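You operate a simulated robot arm through the tools that you are given. There is no shell and no other tool. Be economical: measure what you need, move in short steps, check, and stop when the job is done.

You run a simulated robot arm. Do the job below in one go: nothing can be reset, and whatever is moved stays where it is left.

## Task
Sand the burrs off the blue-rimmed ring in the blue nest, then lay it on the done tray.
Fine: the burr block goes back; leave the other rings.

The check looks at the end state, three seconds after you hand in, the way a careful person would. Anything else that was tipped, shoved, dropped, spilled or broken makes it a failure.

## Robot
A 6-joint arm with a two-finger parallel gripper, fixed in place. Base frame: the origin is at the foot of the arm, x ahead of it, y to its left, z up; the work surface is at about z = 860. Lengths are in mm, angles in rad, forces in N, time in s.
With the tool pointing down near the work surface it reaches from about 240 to 640 mm from the base axis. Its first joint turns from -1.152 to 1.152 rad. Payload 2.7 kg.
Tool frame: the origin (TCP) lies between the finger pads and is the grasp point; the fingertips stand 23 mm ahead of it; z points along the fingers, y is the line along which they close. The gripper opens to 94 mm. The fingers are 38 mm wide and 10 mm thick; the gripper's body (54 by 96 mm) begins 39 mm behind the TCP.
Orientation is that of the tool frame in the base frame, as a unit quaternion [w, x, y, z]. With the fingers straight down and closing along the base's y, the tool's x points along the base's -x, its y along +y and its z along -z.

## Interface
- The arm moves only by the tool send_rows. Its argument "series" is a list of rows, each a list of 7 numbers: the turn, a rotation vector about the tool's x, y, z in rad, then the shift along the tool's x, y, z in m, then the gripper command, from -1 (shut) to 1 (fully open), values between in proportion. In form: [[wx, wy, wz, tx, ty, tz, jaw], ...]. A call has 1 to 20 rows; each row is the pose to reach, as a shift and turn from the pose commanded when the call began, along the tool's axes at that moment. A row lasts 0.2 s, in which the tool goes at most 50 mm and 0.15 rad; a call with a longer step from one row to the next is refused whole, and so is a gripper value outside its range. A pose out of reach is approached as far as the arm can. The call stops where the force on the tool passes 40 N (or 10 N more than at its start, if that is more) or the arm is blocked; 0.2 s more then pass. The fingers move at their own pace (about 45 mm/s each) and stop on an object; they squeeze with about 38 N. The grip force told is the motor's: it shows also when the fingers shut on nothing. Time passes only in rows, and 0.2 s behind the last, so rows that repeat a pose let the fingers close. It gives the time, the measured TCP pose, the force on the tool (base axes), the opening and the grip force at its end, in the units of the frame above (readings bear some noise), and new pictures: "pictures" is both (left out), scene, wrist or none.
- Cameras (640 x 400 px; columns grow to the right, rows downward): "scene" is fixed at [75.7, -431.7, 1389.7]; the picture's right is [0.78, -0.63, 0.00], its down [-0.37, -0.46, -0.81] and it looks along [0.51, 0.63, -0.59] (base axes); focal length 298 px, centre (320, 200). "wrist" rides on the gripper at [-39, 0, -44] in the tool frame; the picture's right is [0.00, -1.00, 0.00], its down [0.97, 0.00, -0.24] and it looks along [0.24, 0.00, 0.97] (tool axes); focal length 218 px, centre (320, 200).
- pixel_to_xyz(camera, pixels): for up to 12 pixels [column, row] of the newest picture of that camera ("zoom" is the newest enlarged one), the place [x, y, z] in the base frame of the surface seen there, good to about 2 mm, but the place of the scene camera against the robot may be out by one fixed shift of up to 18 mm in any direction. The clock stands still meanwhile.
- close_up(camera, box): a new picture of the part [left, top, right, bottom] of that camera's present view, enlarged. The clock stands still meanwhile.
- hand_in(): hands the job in; it is judged then, once.

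Work in short steps. Measure before you move; look again where a grasp or a placing could have gone wrong, and mend it. You have 80 turns and 120 pictures in all, those below and enlarged ones among them. Open the gripper and draw the arm clear of the work before you hand the job in, unless the task says otherwise; then end with one line.

The tools are called after ">>>" as name(argument=value, ...) on one line, values as JSON. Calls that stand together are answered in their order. send_rows: Moves the arm, as the interface text tells. Its arguments: {"type":"object","properties":{"series":{"type":"array","items":{"type":"array","items":{"type":"number"}}},"pictures":{"type":"string","enum":["both","scene","wrist","none"]}},"required":["series"]} The other tools are called the same way: pixel_to_xyz (camera, pixels) gives the place of the surface under pixels of a picture; close_up (camera, box) takes an enlarged picture of a part of a camera's view; hand_in () hands the job in.

At the start:

```text
time_s: 0.0
tool_pos: [458.4, 57.5, 1194.0]
tool_rot: [0.0, 0.0, 1.0, 0.0]
force: [-0.2, 0.1, -0.1]
grip_width: 93.6
gripper_force: 0.0
```

scene: 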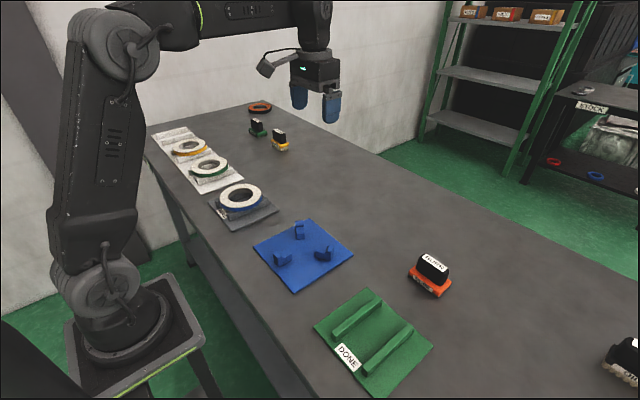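
wrist: 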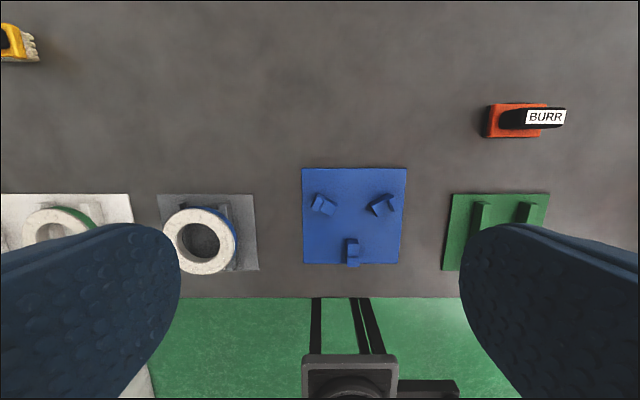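

The scene shows the blue-rimmed ring at about (240,198), the blue nest at (303,252), the burr block at (430,272) and the done tray at (372,340). I'll enlarge these before moving.

>>> close_up(camera="scene", box=[200, 160, 360, 300])

>>> close_up(camera="scene", box=[300, 240, 470, 400])

>>> close_up(camera="wrist", box=[150, 80, 590, 300])

>>> pixel_to_xyz(camera="wrist", pixels=[[165, 240], [236, 240], [200, 208], [200, 272], [245, 205], [350, 215], [324, 203], [382, 204], [352, 250], [530, 118], [495, 120], [510, 220]])

```text
2.86 times, centred on (280, 230) of scene
```

zoom: 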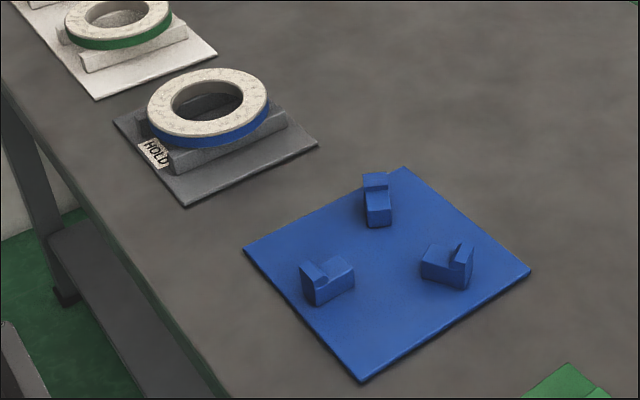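

```text
2.50 times, centred on (385, 320) of scene
```

zoom: 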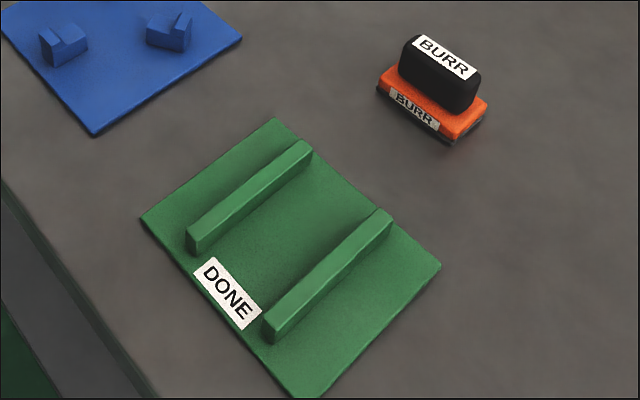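

```text
1.45 times, centred on (370, 190) of wrist
```

zoom: 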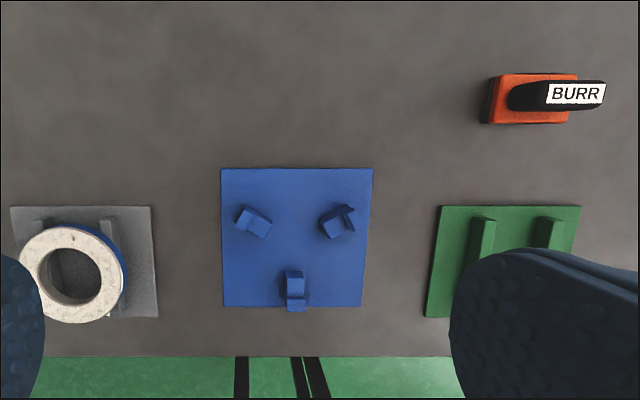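

```text
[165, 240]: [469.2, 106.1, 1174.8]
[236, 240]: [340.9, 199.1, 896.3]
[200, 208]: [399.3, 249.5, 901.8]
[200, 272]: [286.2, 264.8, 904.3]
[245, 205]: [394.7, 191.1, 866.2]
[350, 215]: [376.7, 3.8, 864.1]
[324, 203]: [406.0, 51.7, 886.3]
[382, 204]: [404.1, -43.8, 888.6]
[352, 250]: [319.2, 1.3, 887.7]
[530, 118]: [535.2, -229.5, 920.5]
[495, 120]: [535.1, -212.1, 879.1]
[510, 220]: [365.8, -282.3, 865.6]
```

Ring is near (340, 245) with its top near z 903, on the HOLD tray. I'll move the arm above it, staying high, to measure it from the wrist camera.

>>> send_rows(series=[[0, 0, 0, 0.017, 0.027, 0.017, 1], [0, 0, 0, 0.034, 0.054, 0.034, 1], [0, 0, 0, 0.051, 0.081, 0.051, 1], [0, 0, 0, 0.068, 0.108, 0.068, 1], [0, 0, 0, 0.085, 0.135, 0.085, 1], [0, 0, 0, 0.103, 0.1625, 0.104, 1], [0, 0, 0, 0.103, 0.1625, 0.104, 1]])

```text
time_s: 1.6
tool_pos: [354.6, 220.2, 1089.5]
tool_rot: [0.0, 0.0, 1.0, 0.0]
force: [0.4, -0.7, -1.2]
grip_width: 94.0
gripper_force: 0.0
```

scene: 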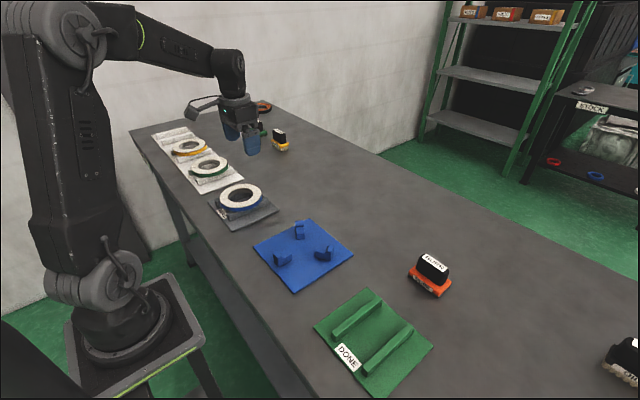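
wrist: 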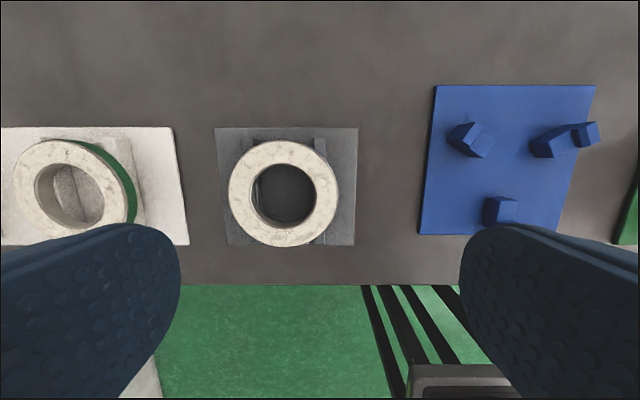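

The ring is now clear at (284,194) in the wrist picture. I'll enlarge it and measure rim, hole, rails and nest jaws.

>>> close_up(camera="wrist", box=[204, 110, 364, 270])

>>> pixel_to_xyz(camera="wrist", pixels=[[231, 194], [336, 194], [284, 143], [284, 245], [248, 194], [318, 194], [284, 159], [284, 229], [284, 194], [320, 145], [252, 147], [350, 170]])

>>> close_up(camera="wrist", box=[410, 70, 610, 250])

```text
2.50 times, centred on (284, 190) of wrist
```

zoom: 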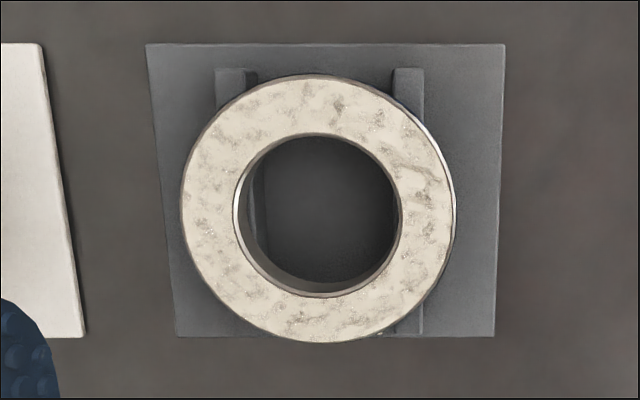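

```text
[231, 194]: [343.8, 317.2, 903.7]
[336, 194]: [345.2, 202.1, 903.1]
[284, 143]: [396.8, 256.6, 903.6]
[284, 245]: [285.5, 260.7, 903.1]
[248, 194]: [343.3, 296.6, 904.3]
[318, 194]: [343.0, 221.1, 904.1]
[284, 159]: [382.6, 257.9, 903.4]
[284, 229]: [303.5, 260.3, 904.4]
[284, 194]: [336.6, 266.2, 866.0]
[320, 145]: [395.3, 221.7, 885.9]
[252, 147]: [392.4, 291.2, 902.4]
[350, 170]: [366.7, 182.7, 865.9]
```

```text
2.22 times, centred on (510, 160) of wrist
```

zoom: 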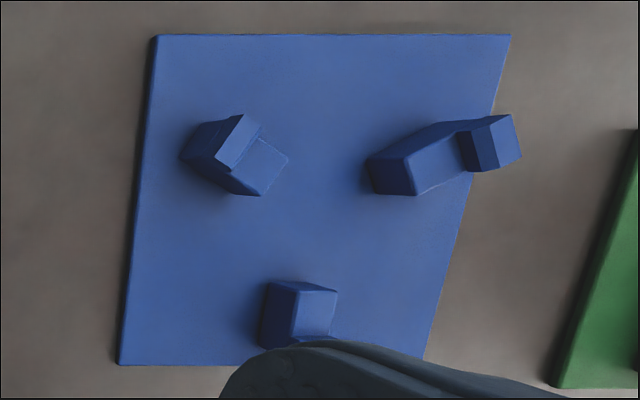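

Measured: ring centre ≈ (342,259), outer Ø≈115, hole Ø≈77, top z 903.5, lying on rails (top 886) along x. It is too wide to span, so I'll turn the tool 90° and take the wall at its +x side, between the rails.

>>> send_rows(series=[[0, 0, 0.145, -0.003, 0.0035, 0.008, 0], [0, 0, 0.29, -0.006, 0.007, 0.016, 0], [0, 0, 0.435, -0.009, 0.0105, 0.024, 0], [0, 0, 0.58, -0.012, 0.014, 0.032, 0], [0, 0, 0.725, -0.015, 0.0175, 0.04, 0], [0, 0, 0.87, -0.018, 0.021, 0.048, 0], [0, 0, 1.015, -0.021, 0.0245, 0.056, 0], [0, 0, 1.16, -0.024, 0.028, 0.064, 0], [0, 0, 1.305, -0.027, 0.0315, 0.072, 0], [0, 0, 1.45, -0.03, 0.035, 0.08, 0], [0, 0, 1.5708, -0.0354, 0.0388, 0.09, 0], [0, 0, 1.5708, -0.0354, 0.0388, 0.09, 0], [0, 0, 1.5708, -0.0354, 0.0388, 0.09, 0]])

```text
time_s: 4.4
tool_pos: [389.8, 259.7, 1000.2]
tool_rot: [0.0, 0.708, 0.707, 0.0]
force: [-0.1, 0.1, -0.3]
grip_width: 46.9
gripper_force: 0.1
```

scene: 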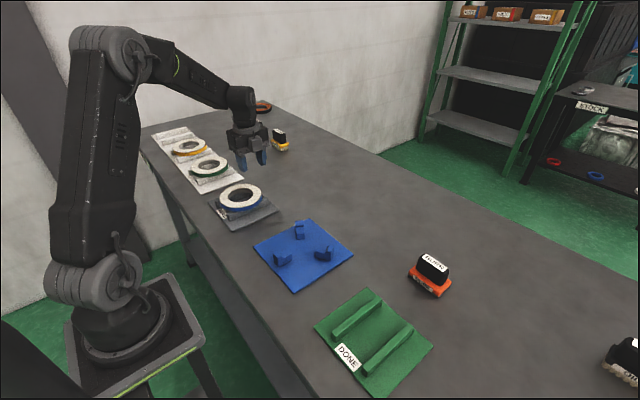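
wrist: 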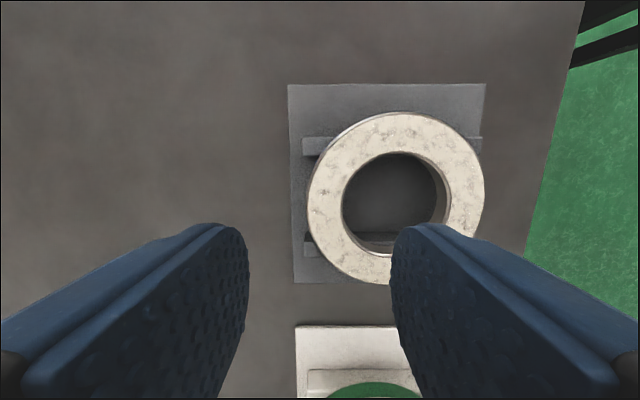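

The wrist view shows the ring at (397,198), wall left edge near (307,198). I re-measure from here before descending.

>>> pixel_to_xyz(camera="wrist", pixels=[[309, 200], [483, 190], [397, 114], [344, 200], [448, 197], [397, 155], [397, 250], [306, 146], [306, 246], [350, 270]])

```text
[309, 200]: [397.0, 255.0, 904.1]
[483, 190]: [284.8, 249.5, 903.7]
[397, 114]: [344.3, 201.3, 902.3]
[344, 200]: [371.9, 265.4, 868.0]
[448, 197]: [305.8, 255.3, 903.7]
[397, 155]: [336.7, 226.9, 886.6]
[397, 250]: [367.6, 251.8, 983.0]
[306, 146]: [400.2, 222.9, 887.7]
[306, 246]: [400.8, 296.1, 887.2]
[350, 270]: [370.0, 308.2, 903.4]
```

Confirmed wall centre ≈ (389.5,259). Descending straight to z 896 (tips at 873, above the plate at 866) and closing.

>>> send_rows(series=[[0, 0, 0, 0, -0.0003, 0.03, 0], [0, 0, 0, 0, -0.0003, 0.06, 0], [0, 0, 0, 0, -0.0003, 0.085, 0], [0, 0, 0, 0, -0.0003, 0.104, 0], [0, 0, 0, 0, -0.0003, 0.104, 0]])

```text
time_s: 5.6
tool_pos: [389.3, 260.1, 894.7]
tool_rot: [0.0, 0.707, 0.707, -0.001]
force: [0.2, 0.8, 0.6]
grip_width: 46.8
gripper_force: 0.0
```

scene: 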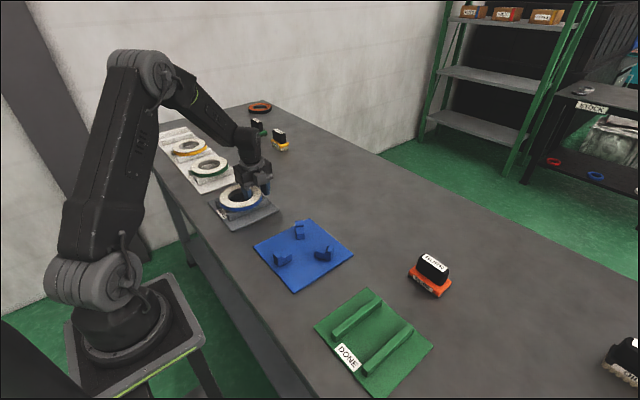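
wrist: 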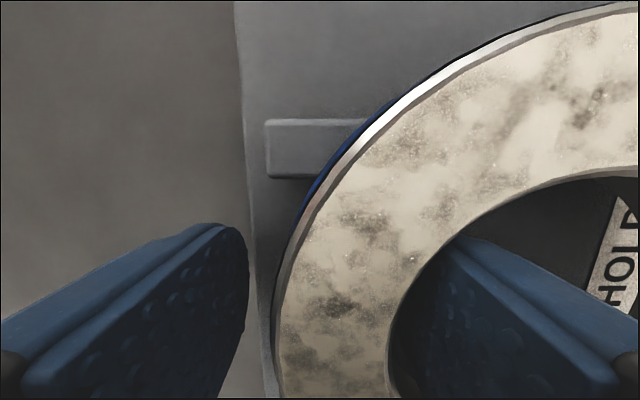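

The fingers straddle the wall, one outside at (220,290) and one inside the hole at (480,290). Closing and then lifting 90 mm.

>>> send_rows(series=[[0, 0, 0, 0, 0, 0, -1], [0, 0, 0, 0, 0, 0, -1], [0, 0, 0, 0, 0, 0, -1], [0, 0, 0, 0, 0, 0, -1], [0, 0, 0, 0, 0, -0.01, -1], [0, 0, 0, 0, 0, -0.03, -1], [0, 0, 0, 0, 0, -0.06, -1], [0, 0, 0, 0, 0, -0.09, -1], [0, 0, 0, 0, 0, -0.09, -1]])

```text
time_s: 7.6
tool_pos: [388.7, 258.1, 985.0]
tool_rot: [0.0, 0.708, 0.707, -0.001]
force: [0.5, -0.1, -7.9]
grip_width: 33.7
gripper_force: 38.1
```

scene: 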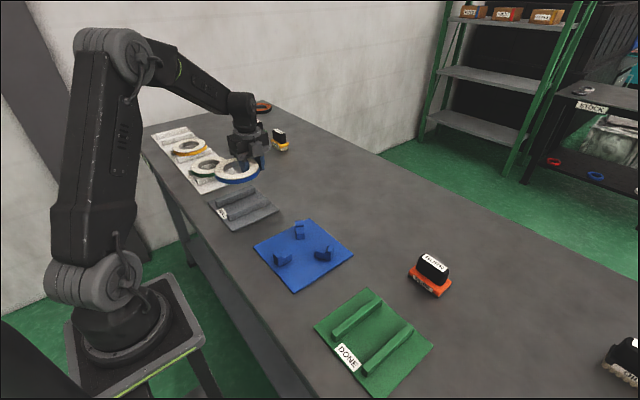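
wrist: 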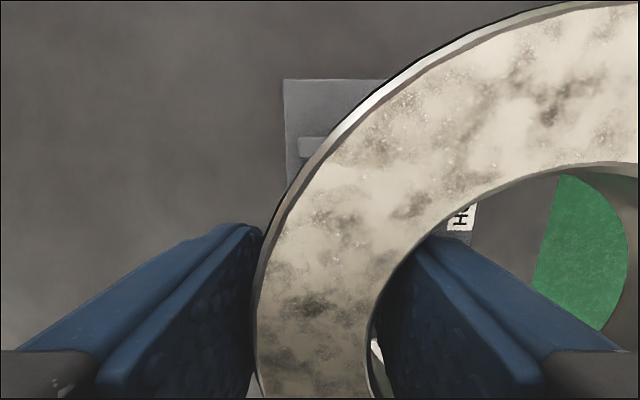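

Ring is held (width 33.7, grip 38 N, ~8 N load). I check how it sits in the fingers – tilt and centre – and measure the nest from the scene.

>>> pixel_to_xyz(camera="wrist", pixels=[[285, 260], [370, 260], [450, 130], [560, 30], [620, 10], [620, 150], [300, 350], [262, 290], [500, 190], [560, 170]])

>>> close_up(camera="scene", box=[190, 90, 310, 220])

```text
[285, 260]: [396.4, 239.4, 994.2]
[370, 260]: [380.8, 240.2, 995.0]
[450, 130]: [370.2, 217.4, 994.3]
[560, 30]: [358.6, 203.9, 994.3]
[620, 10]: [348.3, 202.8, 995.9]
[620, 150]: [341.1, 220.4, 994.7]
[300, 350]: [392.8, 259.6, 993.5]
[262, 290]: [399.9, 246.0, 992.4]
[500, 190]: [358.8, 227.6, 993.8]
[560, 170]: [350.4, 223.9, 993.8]
```

```text
3.08 times, centred on (250, 155) of scene
```

zoom: 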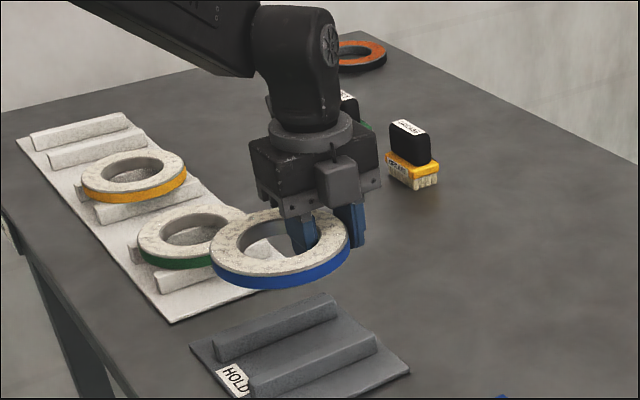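

The ring is held level (top 994 everywhere, 9.5 above TCP). I need its centre relative to the TCP, so I'll sample its outer edge through an enlarged scene view (top rim circle).

>>> pixel_to_xyz(camera="zoom", pixels=[[214, 252], [240, 220], [285, 210], [230, 272], [262, 277], [300, 272], [328, 258], [344, 240], [252, 240], [247, 250], [300, 253], [270, 225]])

>>> close_up(camera="wrist", box=[240, 0, 640, 400])

```text
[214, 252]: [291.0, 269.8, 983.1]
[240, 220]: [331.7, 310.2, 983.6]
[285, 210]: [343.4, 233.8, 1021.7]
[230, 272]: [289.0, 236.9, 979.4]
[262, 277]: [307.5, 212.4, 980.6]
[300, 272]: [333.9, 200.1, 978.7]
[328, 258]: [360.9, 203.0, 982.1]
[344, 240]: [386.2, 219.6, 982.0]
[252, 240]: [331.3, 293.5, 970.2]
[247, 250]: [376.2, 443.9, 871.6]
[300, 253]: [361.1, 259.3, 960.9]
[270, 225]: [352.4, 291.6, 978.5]
```

```text
1.00 times, centred on (440, 200) of wrist
```

zoom: 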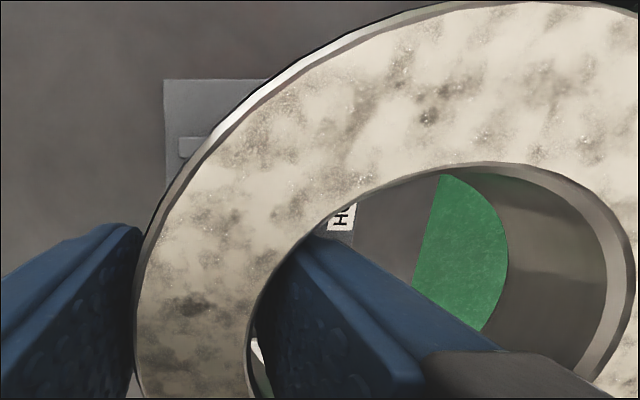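

The new zoom shows nearly the whole hole; sampling top-face edges here.

>>> pixel_to_xyz(camera="zoom", pixels=[[160, 230], [200, 165], [270, 95], [350, 45], [440, 12], [143, 300], [262, 282], [320, 225], [380, 187], [470, 164], [550, 178], [632, 270]])

```text
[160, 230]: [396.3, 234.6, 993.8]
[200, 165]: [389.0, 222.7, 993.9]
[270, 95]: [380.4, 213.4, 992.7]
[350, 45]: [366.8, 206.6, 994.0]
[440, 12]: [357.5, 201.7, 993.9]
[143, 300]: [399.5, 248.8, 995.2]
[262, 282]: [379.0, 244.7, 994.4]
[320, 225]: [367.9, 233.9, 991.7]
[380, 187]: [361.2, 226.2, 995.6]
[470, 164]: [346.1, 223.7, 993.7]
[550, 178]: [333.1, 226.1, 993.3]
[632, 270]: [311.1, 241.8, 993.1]
```

Fit gives ring centre ≈ TCP + (−45, 0) in base x,y, radius 57.5. Next I lift and move partway toward the nest so the wrist camera sees it above the held ring.

>>> send_rows(series=[[0, 0, 0, -0.0136, -0.0024, -0.027, -1], [0, 0, 0, -0.0272, -0.0048, -0.054, -1], [0, 0, 0, -0.0408, -0.0072, -0.081, -1], [0, 0, 0, -0.0544, -0.0096, -0.108, -1], [0, 0, 0, -0.068, -0.012, -0.135, -1], [0, 0, 0, -0.0816, -0.0144, -0.162, -1], [0, 0, 0, -0.0952, -0.0168, -0.189, -1], [0, 0, 0, -0.109, -0.019, -0.215, -1], [0, 0, 0, -0.109, -0.019, -0.215, -1]])

```text
time_s: 9.6
tool_pos: [370.5, 150.4, 1201.3]
tool_rot: [0.0, 0.707, 0.707, 0.0]
force: [0.2, 0.7, -9.0]
grip_width: 34.1
gripper_force: 38.1
```

scene: 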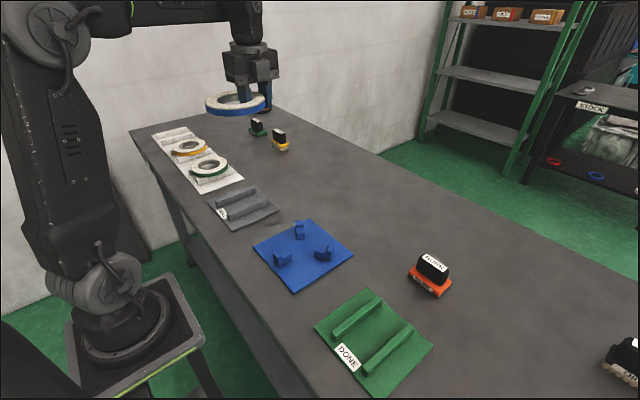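
wrist: 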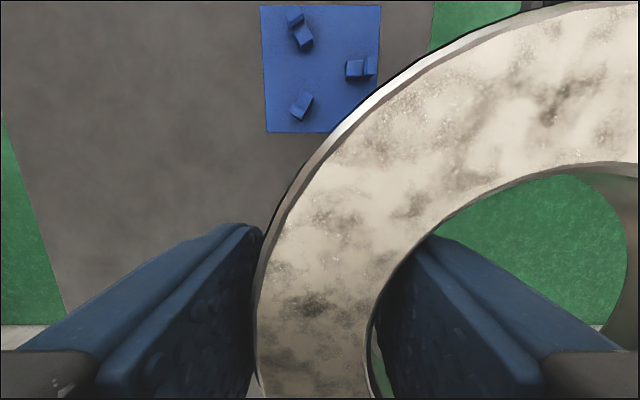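

The nest is visible at (320,68) with its three stepped jaws. Enlarging it to measure.

>>> close_up(camera="wrist", box=[230, 0, 410, 140])

```text
2.86 times, centred on (320, 70) of wrist
```

zoom: 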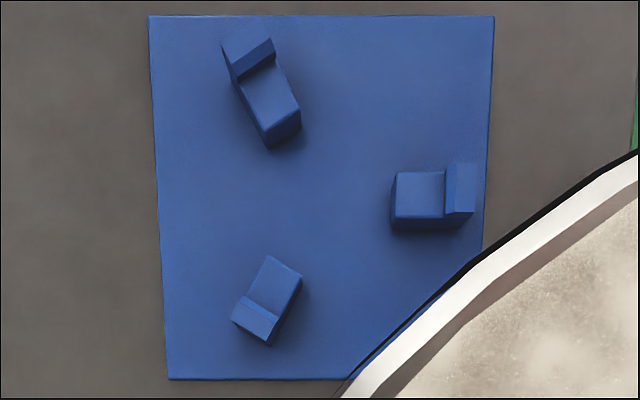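

>>> pixel_to_xyz(camera="zoom", pixels=[[418, 195], [441, 180], [441, 212], [460, 185], [270, 95], [262, 74], [245, 45], [276, 285], [264, 312], [254, 320], [330, 200], [398, 195]])

>>> pixel_to_xyz(camera="zoom", pixels=[[246, 85], [274, 65], [270, 125], [298, 108], [249, 300], [278, 320], [268, 258], [300, 275], [152, 18], [490, 18], [172, 376], [471, 210]])

```text
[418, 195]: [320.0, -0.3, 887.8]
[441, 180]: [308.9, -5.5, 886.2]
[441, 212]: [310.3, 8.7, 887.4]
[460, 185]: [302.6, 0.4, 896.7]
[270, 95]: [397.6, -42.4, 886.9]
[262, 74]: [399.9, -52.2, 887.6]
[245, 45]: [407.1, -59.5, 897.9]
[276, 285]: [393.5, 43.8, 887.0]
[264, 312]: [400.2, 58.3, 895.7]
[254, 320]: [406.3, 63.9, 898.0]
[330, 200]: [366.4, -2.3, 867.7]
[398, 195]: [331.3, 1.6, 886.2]
```

```text
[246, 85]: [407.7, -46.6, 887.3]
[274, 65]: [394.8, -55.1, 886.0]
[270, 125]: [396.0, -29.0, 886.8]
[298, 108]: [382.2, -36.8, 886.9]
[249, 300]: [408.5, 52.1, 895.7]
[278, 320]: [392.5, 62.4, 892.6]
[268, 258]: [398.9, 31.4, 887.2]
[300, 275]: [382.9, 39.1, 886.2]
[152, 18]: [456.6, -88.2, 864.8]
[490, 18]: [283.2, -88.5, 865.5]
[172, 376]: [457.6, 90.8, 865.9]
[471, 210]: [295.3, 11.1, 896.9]
```

Nest centre ≈ (370, 1), ledges at z 887, lips to 897 at radius ~60.5 – matches the ring (57.5). The ring centre lies 45 mm toward −x of the TCP, so I go to TCP ≈ (415, 0.5) at z 1000.

>>> send_rows(series=[[0, 0, 0, -0.025, 0.0074, 0.02, -1], [0, 0, 0, -0.05, 0.0148, 0.045, -1], [0, 0, 0, -0.075, 0.0222, 0.075, -1], [0, 0, 0, -0.1, 0.0296, 0.11, -1], [0, 0, 0, -0.125, 0.037, 0.145, -1], [0, 0, 0, -0.14, 0.0415, 0.175, -1], [0, 0, 0, -0.15, 0.0445, 0.201, -1], [0, 0, 0, -0.15, 0.0445, 0.201, -1]])

```text
time_s: 11.4
tool_pos: [415.7, -0.6, 1000.0]
tool_rot: [0.0, 0.707, 0.707, 0.0]
force: [0.5, -0.6, -7.6]
grip_width: 33.6
gripper_force: 38.1
```

scene: 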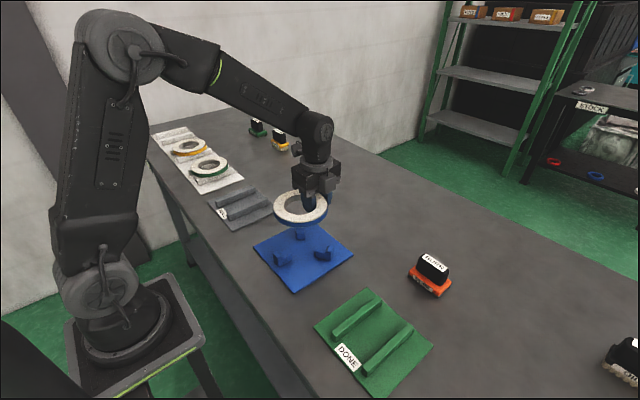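
wrist: 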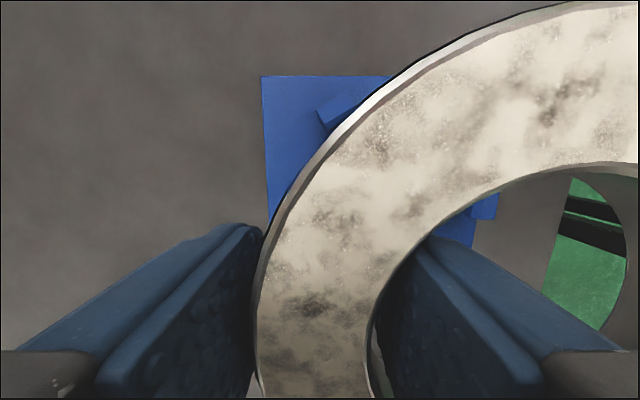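

Ring is held above the nest; I lower to TCP z 915 (ring bottom ≈ 906, above the lips at 897) and check alignment.

>>> send_rows(series=[[0, 0, 0, 0, 0, 0.03, -1], [0, 0, 0, 0, 0, 0.06, -1], [0, 0, 0, 0, 0, 0.085, -1], [0, 0, 0, 0, 0, 0.085, -1]])

>>> close_up(camera="scene", box=[245, 170, 365, 300])

>>> close_up(camera="wrist", box=[240, 0, 640, 400])

```text
time_s: 12.4
tool_pos: [415.2, -0.4, 914.1]
tool_rot: [0.0, 0.707, 0.707, 0.0]
force: [-0.4, -0.4, -8.5]
grip_width: 33.6
gripper_force: 37.8
```

scene: 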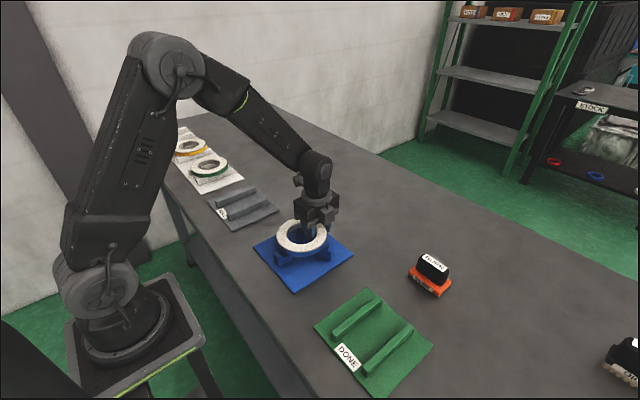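
wrist: 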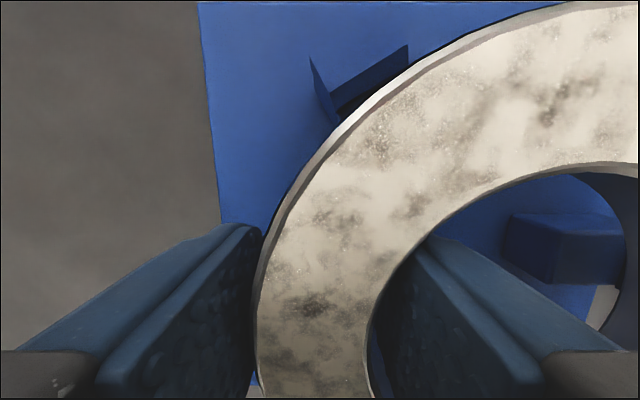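

```text
3.08 times, centred on (305, 235) of scene
```

zoom: 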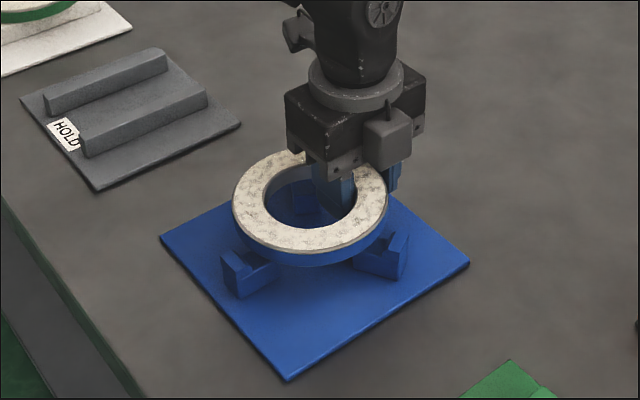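

```text
1.00 times, centred on (440, 200) of wrist
```

zoom: 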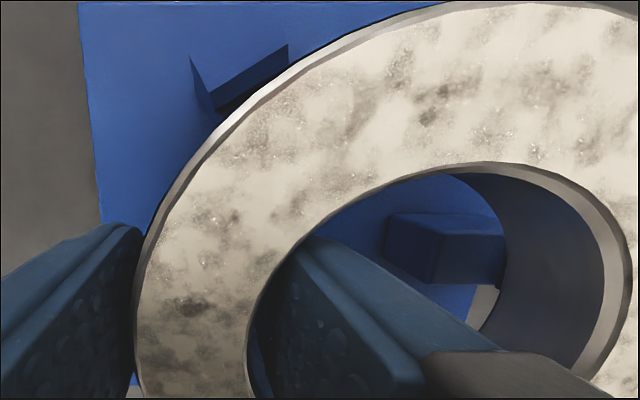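

Looks aligned. I sample the ring edge and the visible jaw lip in this view to get the exact offset before lowering.

>>> pixel_to_xyz(camera="zoom", pixels=[[160, 230], [200, 165], [350, 45], [440, 12], [143, 300], [262, 282], [380, 187], [470, 164], [550, 178], [632, 270], [216, 98], [286, 58]])

```text
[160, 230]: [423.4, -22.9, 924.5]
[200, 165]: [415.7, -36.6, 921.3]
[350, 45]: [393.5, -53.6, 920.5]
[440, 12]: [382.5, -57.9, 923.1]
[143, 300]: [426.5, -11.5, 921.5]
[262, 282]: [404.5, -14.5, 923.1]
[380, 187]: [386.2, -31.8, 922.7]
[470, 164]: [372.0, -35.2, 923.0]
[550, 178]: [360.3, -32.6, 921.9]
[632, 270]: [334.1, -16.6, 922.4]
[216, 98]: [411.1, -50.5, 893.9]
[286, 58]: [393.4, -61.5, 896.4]
```

Ring centre ≈ (370, 0), matching the nest. Lowering slowly onto the ledges.

>>> send_rows(series=[[0, 0, 0, 0.0007, 0, 0.006, -1], [0, 0, 0, 0.0007, 0, 0.011, -1], [0, 0, 0, 0.0007, 0, 0.015, -1], [0, 0, 0, 0.0007, 0, 0.0175, -1], [0, 0, 0, 0.0007, 0, 0.0175, -1]], pictures="none")

>>> close_up(camera="scene", box=[245, 170, 365, 300])

```text
time_s: 13.6
tool_pos: [415.0, 2.1, 896.6]
tool_rot: [-0.001, 0.707, 0.707, 0.0]
force: [-0.2, 1.1, -8.1]
grip_width: 33.7
gripper_force: 38.2
```

```text
3.08 times, centred on (305, 235) of scene
```

zoom: 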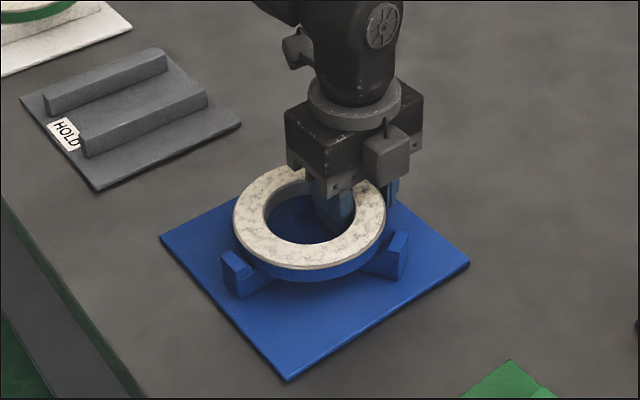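

The ring is inside the lips but its weight is still on the gripper (−8 N). Lowering another 1.5 mm, in small bits, to contact.

>>> send_rows(series=[[0, 0, 0, 0, 0, 0.0007, -1], [0, 0, 0, 0, 0, 0.0015, -1], [0, 0, 0, 0, 0, 0.0015, -1]], pictures="none")

```text
time_s: 14.4
tool_pos: [415.3, 1.8, 896.1]
tool_rot: [0.0, 0.708, 0.707, -0.001]
force: [0.3, -0.6, -1.5]
grip_width: 33.4
gripper_force: 37.8
```

Weight is off the gripper (−1.5 N): the ring rests on the ledges. Opening to 47 mm and rising.

>>> send_rows(series=[[0, 0, 0, 0, 0, 0, 0], [0, 0, 0, 0, 0, 0, 0], [0, 0, 0, 0, 0, 0, 0], [0, 0, 0, 0, 0, -0.03, 0], [0, 0, 0, 0, 0, -0.075, 0], [0, 0, 0, -0.04, 0, -0.1, 0], [0, 0, 0, -0.08, 0, -0.12, 0], [0, 0, 0, -0.08, 0, -0.12, 0]])

>>> close_up(camera="scene", box=[245, 170, 365, 300])

>>> close_up(camera="scene", box=[395, 240, 465, 305])

```text
time_s: 16.2
tool_pos: [414.8, -79.7, 1016.6]
tool_rot: [0.0, 0.707, 0.708, 0.0]
force: [-1.2, -0.1, 0.5]
grip_width: 47.1
gripper_force: 0.1
```

scene: 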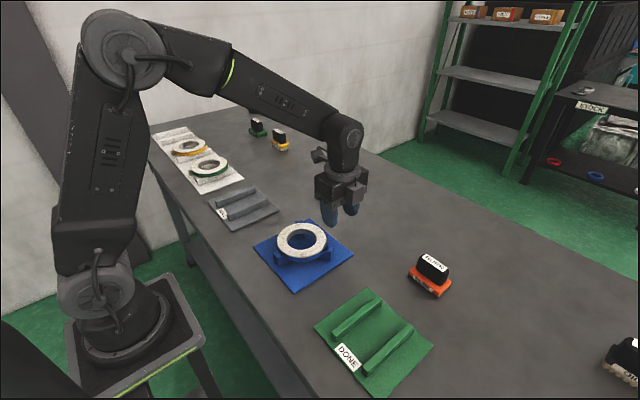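
wrist: 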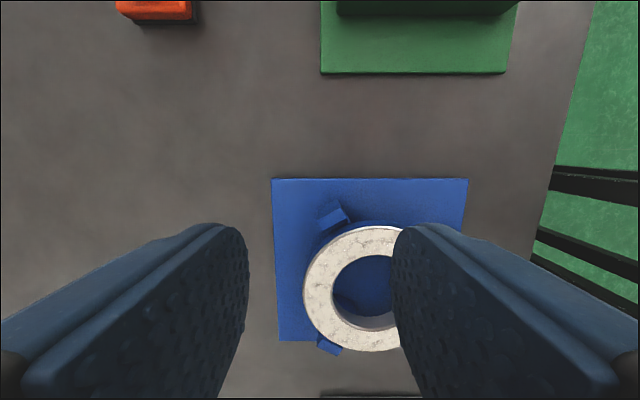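

```text
3.08 times, centred on (305, 235) of scene
```

zoom: 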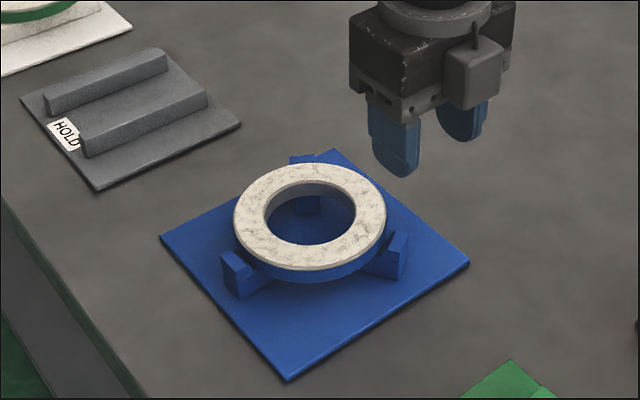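

```text
6.15 times, centred on (430, 272) of scene
```

zoom: 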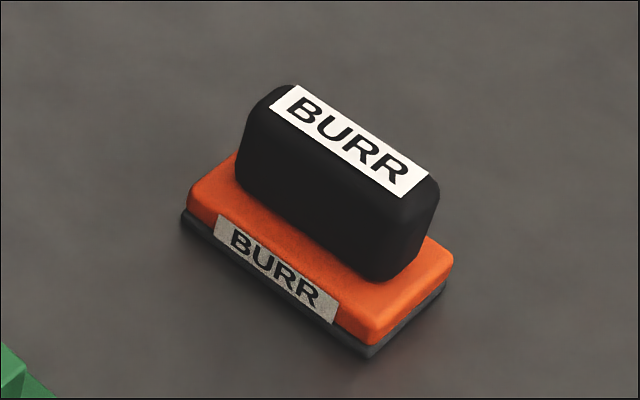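

The ring is seated flat within all three lips. Now to the burr block near (535,−230): moving above it and looking straight down.

>>> send_rows(series=[[0, 0, 0, -0.032, 0.024, 0, 0], [0, 0, 0, -0.064, 0.048, 0, 0], [0, 0, 0, -0.096, 0.072, 0, 0], [0, 0, 0, -0.128, 0.096, 0, 0], [0, 0, 0, -0.155, 0.12, 0, 0], [0, 0, 0, -0.155, 0.12, 0, 0]])

>>> close_up(camera="wrist", box=[220, 100, 420, 300])

```text
time_s: 17.6
tool_pos: [535.8, -233.8, 1014.2]
tool_rot: [0.0, 0.707, 0.707, 0.0]
force: [-0.5, -0.7, 0.0]
grip_width: 46.8
gripper_force: 0.2
```

scene: 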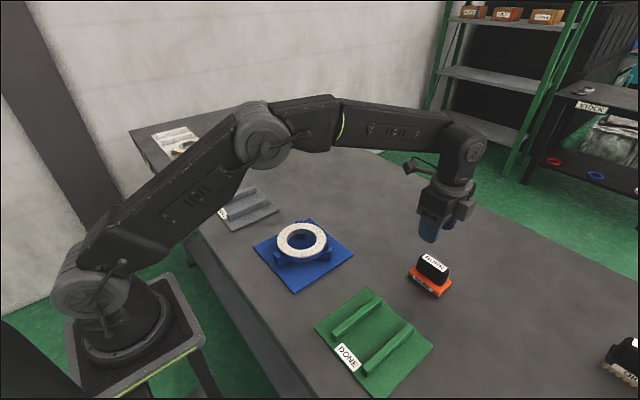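
wrist: 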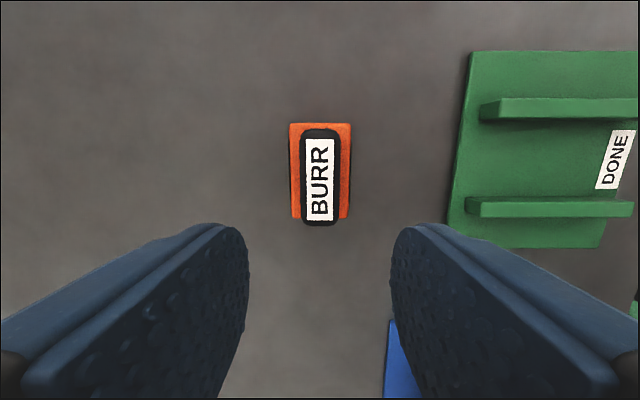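

```text
2.00 times, centred on (320, 200) of wrist
```

zoom: 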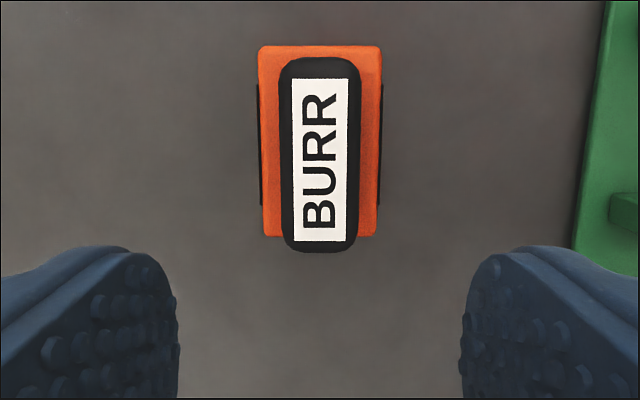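

>>> pixel_to_xyz(camera="zoom", pixels=[[320, 80], [320, 225], [288, 160], [352, 160], [265, 60], [372, 60], [268, 228], [372, 228], [257, 150], [384, 150], [200, 150], [320, 53]])

>>> pixel_to_xyz(camera="wrist", pixels=[[560, 105], [560, 207], [485, 106], [470, 206], [520, 150], [470, 55], [455, 245]])

```text
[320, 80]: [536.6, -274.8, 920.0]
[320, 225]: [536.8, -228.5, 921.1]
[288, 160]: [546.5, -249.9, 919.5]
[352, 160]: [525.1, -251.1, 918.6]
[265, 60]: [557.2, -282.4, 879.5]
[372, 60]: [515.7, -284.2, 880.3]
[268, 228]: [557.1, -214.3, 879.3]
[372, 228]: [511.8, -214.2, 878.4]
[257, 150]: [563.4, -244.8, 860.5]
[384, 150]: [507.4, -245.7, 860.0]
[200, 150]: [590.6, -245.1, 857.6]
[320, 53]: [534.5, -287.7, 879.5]
```

```text
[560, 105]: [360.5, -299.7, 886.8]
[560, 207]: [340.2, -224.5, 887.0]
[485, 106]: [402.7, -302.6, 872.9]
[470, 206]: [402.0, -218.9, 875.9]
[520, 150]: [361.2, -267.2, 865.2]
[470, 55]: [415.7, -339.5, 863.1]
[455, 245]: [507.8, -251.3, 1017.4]
```

Handle centre ≈ (536,−251), 25 wide, top 920; base top 879.5 (45×74), block height 60. Descending to TCP z≈906 so the tips stay above the orange base, then closing on the handle.

>>> send_rows(series=[[0, 0, 0, -0.017, 0, 0.02, 0], [0, 0, 0, -0.017, 0, 0.05, 0], [0, 0, 0, -0.017, 0, 0.08, 0], [0, 0, 0, -0.017, 0, 0.1, 0], [0, 0, 0, -0.017, 0, 0.11, 0], [0, 0, 0, -0.017, 0, 0.11, 0]])

```text
time_s: 19.0
tool_pos: [536.6, -250.5, 905.3]
tool_rot: [-0.001, 0.707, 0.707, 0.0]
force: [0.1, 0.4, -0.4]
grip_width: 47.0
gripper_force: 0.0
```

scene: 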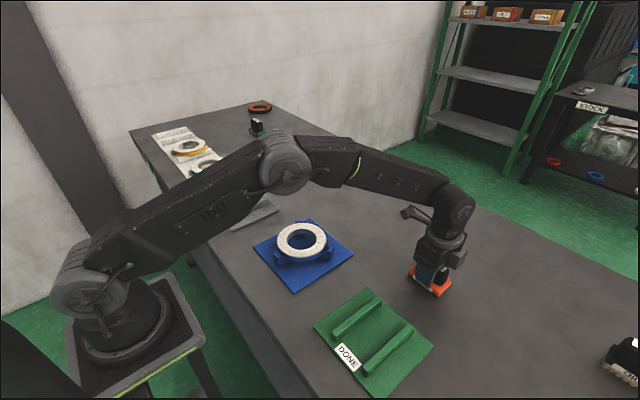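
wrist: 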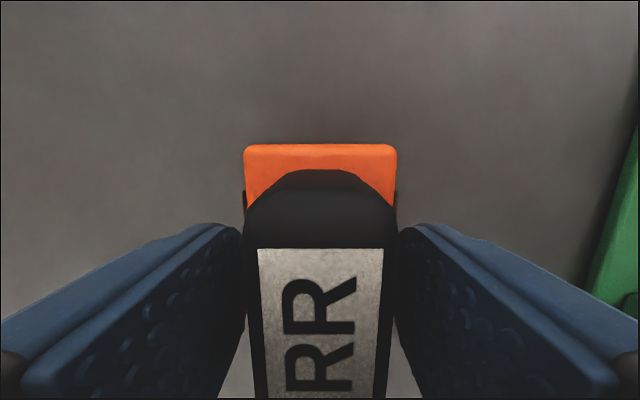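

The handle sits centred between the fingers. Closing, then lifting 100 mm.

>>> send_rows(series=[[0, 0, 0, 0, 0, 0, -1], [0, 0, 0, 0, 0, 0, -1], [0, 0, 0, 0, 0, 0, -1], [0, 0, 0, 0, 0, 0, -1], [0, 0, 0, 0, 0, -0.02, -1], [0, 0, 0, 0, 0, -0.06, -1], [0, 0, 0, 0, 0, -0.1, -1], [0, 0, 0, 0, 0, -0.1, -1]])

>>> close_up(camera="scene", box=[370, 140, 510, 280])

```text
time_s: 20.8
tool_pos: [535.4, -250.9, 1003.9]
tool_rot: [0.0, 0.708, 0.707, 0.0]
force: [-0.4, 0.3, -1.0]
grip_width: 26.6
gripper_force: 37.8
```

scene: 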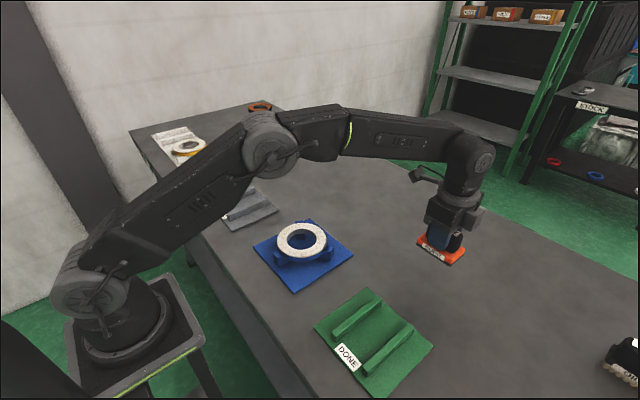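
wrist: 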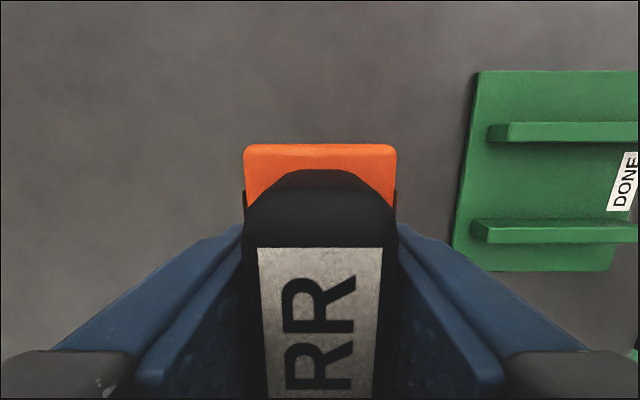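

```text
2.86 times, centred on (440, 210) of scene
```

zoom: 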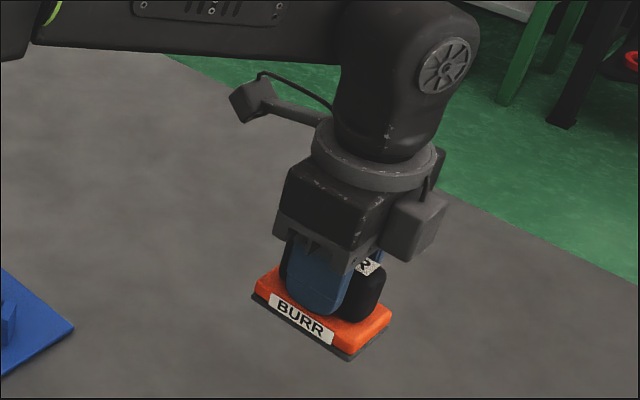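

Burr block is held level (bottom ≈ 45.5 below TCP). Carrying it at height to over the ring's +x side at (408, 1).

>>> send_rows(series=[[0, 0, 0, 0.036, -0.0183, 0, -1], [0, 0, 0, 0.072, -0.0366, 0, -1], [0, 0, 0, 0.108, -0.0549, 0, -1], [0, 0, 0, 0.144, -0.0731, 0, -1], [0, 0, 0, 0.18, -0.0914, 0, -1], [0, 0, 0, 0.216, -0.1097, 0, -1], [0, 0, 0, 0.252, -0.128, 0, -1], [0, 0, 0, 0.252, -0.128, 0.02, -1], [0, 0, 0, 0.252, -0.128, 0.035, -1], [0, 0, 0, 0.252, -0.128, 0.045, -1], [0, 0, 0, 0.252, -0.128, 0.045, -1]])

>>> close_up(camera="scene", box=[245, 150, 385, 300])

```text
time_s: 23.2
tool_pos: [406.0, 1.2, 961.4]
tool_rot: [0.0, 0.707, 0.707, 0.0]
force: [-0.6, 0.6, -1.5]
grip_width: 26.9
gripper_force: 37.6
```

scene: 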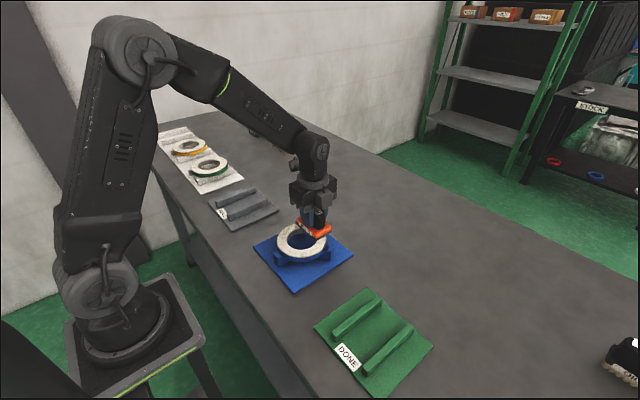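
wrist: 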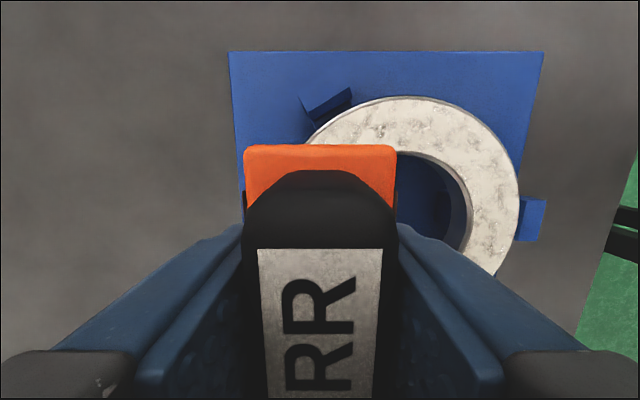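

```text
2.67 times, centred on (315, 225) of scene
```

zoom: 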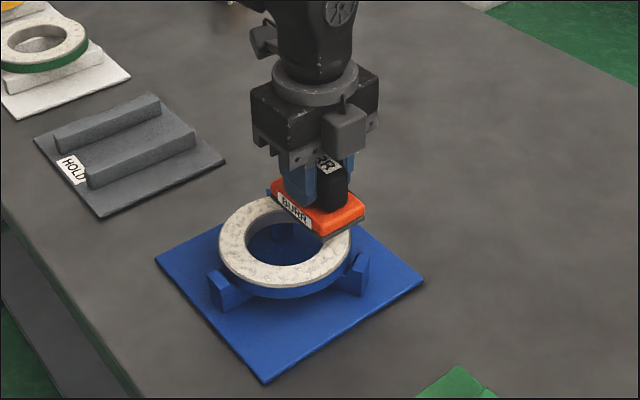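

Bottom of the block is ~10 mm above the ring. I check the ring's top height, then touch down in 1–2 mm steps watching force.

>>> pixel_to_xyz(camera="wrist", pixels=[[420, 97], [420, 125], [500, 190], [490, 250], [516, 200], [350, 125]])

>>> send_rows(series=[[0, 0, 0, 0, 0, 0.005, -1], [0, 0, 0, 0, 0, 0.008, -1], [0, 0, 0, 0, 0, 0.0095, -1], [0, 0, 0, 0, 0, 0.0095, -1]], pictures="none")

```text
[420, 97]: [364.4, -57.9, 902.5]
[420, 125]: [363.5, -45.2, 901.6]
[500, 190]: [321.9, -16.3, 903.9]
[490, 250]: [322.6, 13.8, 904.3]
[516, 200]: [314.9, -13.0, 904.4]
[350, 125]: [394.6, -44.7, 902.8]
```

```text
time_s: 24.2
tool_pos: [408.3, 2.1, 950.4]
tool_rot: [0.0, 0.707, 0.707, 0.0]
force: [0.2, 0.4, -0.8]
grip_width: 26.6
gripper_force: 38.2
```

No contact yet (force unchanged, z 950.4). Lowering further in 0.7 mm bits.

>>> send_rows(series=[[0, 0, 0, 0, 0, 0.0007, -1], [0, 0, 0, 0, 0, 0.0014, -1], [0, 0, 0, 0, 0, 0.0014, -1]], pictures="none")

```text
time_s: 25.0
tool_pos: [406.6, 0.8, 950.4]
tool_rot: [0.0, 0.707, 0.707, 0.001]
force: [-0.3, 0.3, -0.7]
grip_width: 27.1
gripper_force: 37.7
```

>>> send_rows(series=[[0, 0, 0, 0, 0, 0.0007, -1], [0, 0, 0, 0, 0, 0.0014, -1], [0, 0, 0, 0, 0, 0.0014, -1]], pictures="none")

>>> close_up(camera="scene", box=[275, 195, 345, 265])

```text
time_s: 25.8
tool_pos: [407.4, 0.3, 948.9]
tool_rot: [0.0, 0.707, 0.707, 0.0]
force: [-2.3, -0.8, 6.4]
grip_width: 26.6
gripper_force: 38.5
```

```text
5.71 times, centred on (310, 230) of scene
```

zoom: 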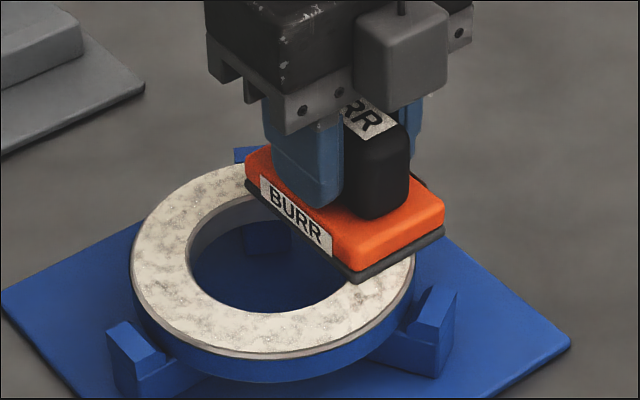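

Contact at ~7 N. Now one full circular stroke (radius 38) around the ring with light pressure, so the 45×74 pad passes over the whole face.

>>> send_rows(series=[[0, 0, 0, 0.0117, -0.0019, 0, -1], [0, 0, 0, 0.0223, -0.0073, 0, -1], [0, 0, 0, 0.0307, -0.0157, 0, -1], [0, 0, 0, 0.0361, -0.0263, 0, -1], [0, 0, 0, 0.038, -0.038, 0, -1], [0, 0, 0, 0.0361, -0.0497, 0, -1], [0, 0, 0, 0.0307, -0.0603, 0, -1], [0, 0, 0, 0.0223, -0.0687, 0, -1], [0, 0, 0, 0.0117, -0.0741, 0, -1], [0, 0, 0, 0, -0.076, 0, -1], [0, 0, 0, -0.0117, -0.0741, 0, -1], [0, 0, 0, -0.0223, -0.0687, 0, -1], [0, 0, 0, -0.0307, -0.0603, 0, -1], [0, 0, 0, -0.0361, -0.0497, 0, -1], [0, 0, 0, -0.038, -0.038, 0, -1], [0, 0, 0, -0.0361, -0.0263, 0, -1], [0, 0, 0, -0.0307, -0.0157, 0, -1], [0, 0, 0, -0.0223, -0.0073, 0, -1], [0, 0, 0, -0.0117, -0.0019, 0, -1], [0, 0, 0, 0, 0, 0, -1]])

>>> close_up(camera="scene", box=[265, 195, 345, 275])

```text
time_s: 30.0
tool_pos: [407.2, -0.1, 948.2]
tool_rot: [0.001, 0.707, 0.707, 0.001]
force: [-0.8, -7.5, 20.4]
grip_width: 26.7
gripper_force: 38.3
```

scene: 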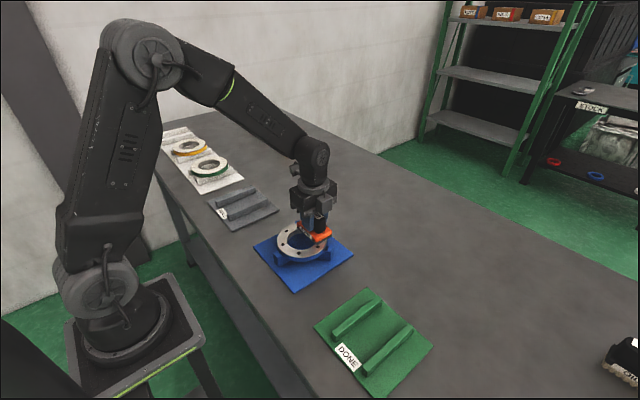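
wrist: 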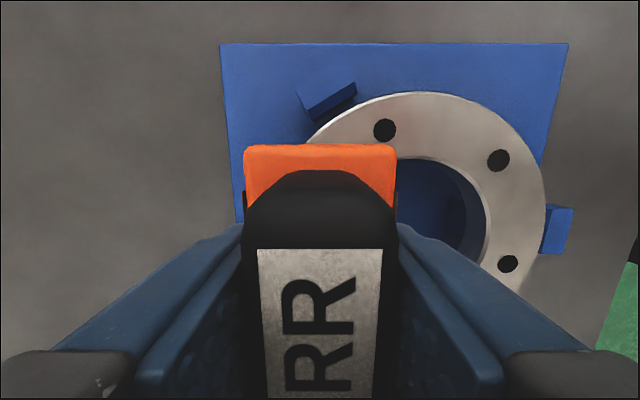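

```text
5.00 times, centred on (305, 235) of scene
```

zoom: 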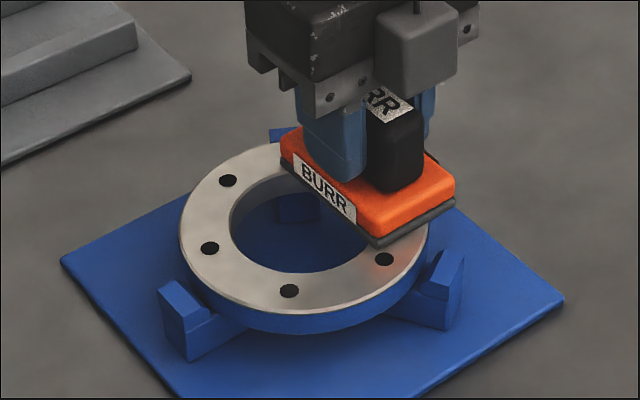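

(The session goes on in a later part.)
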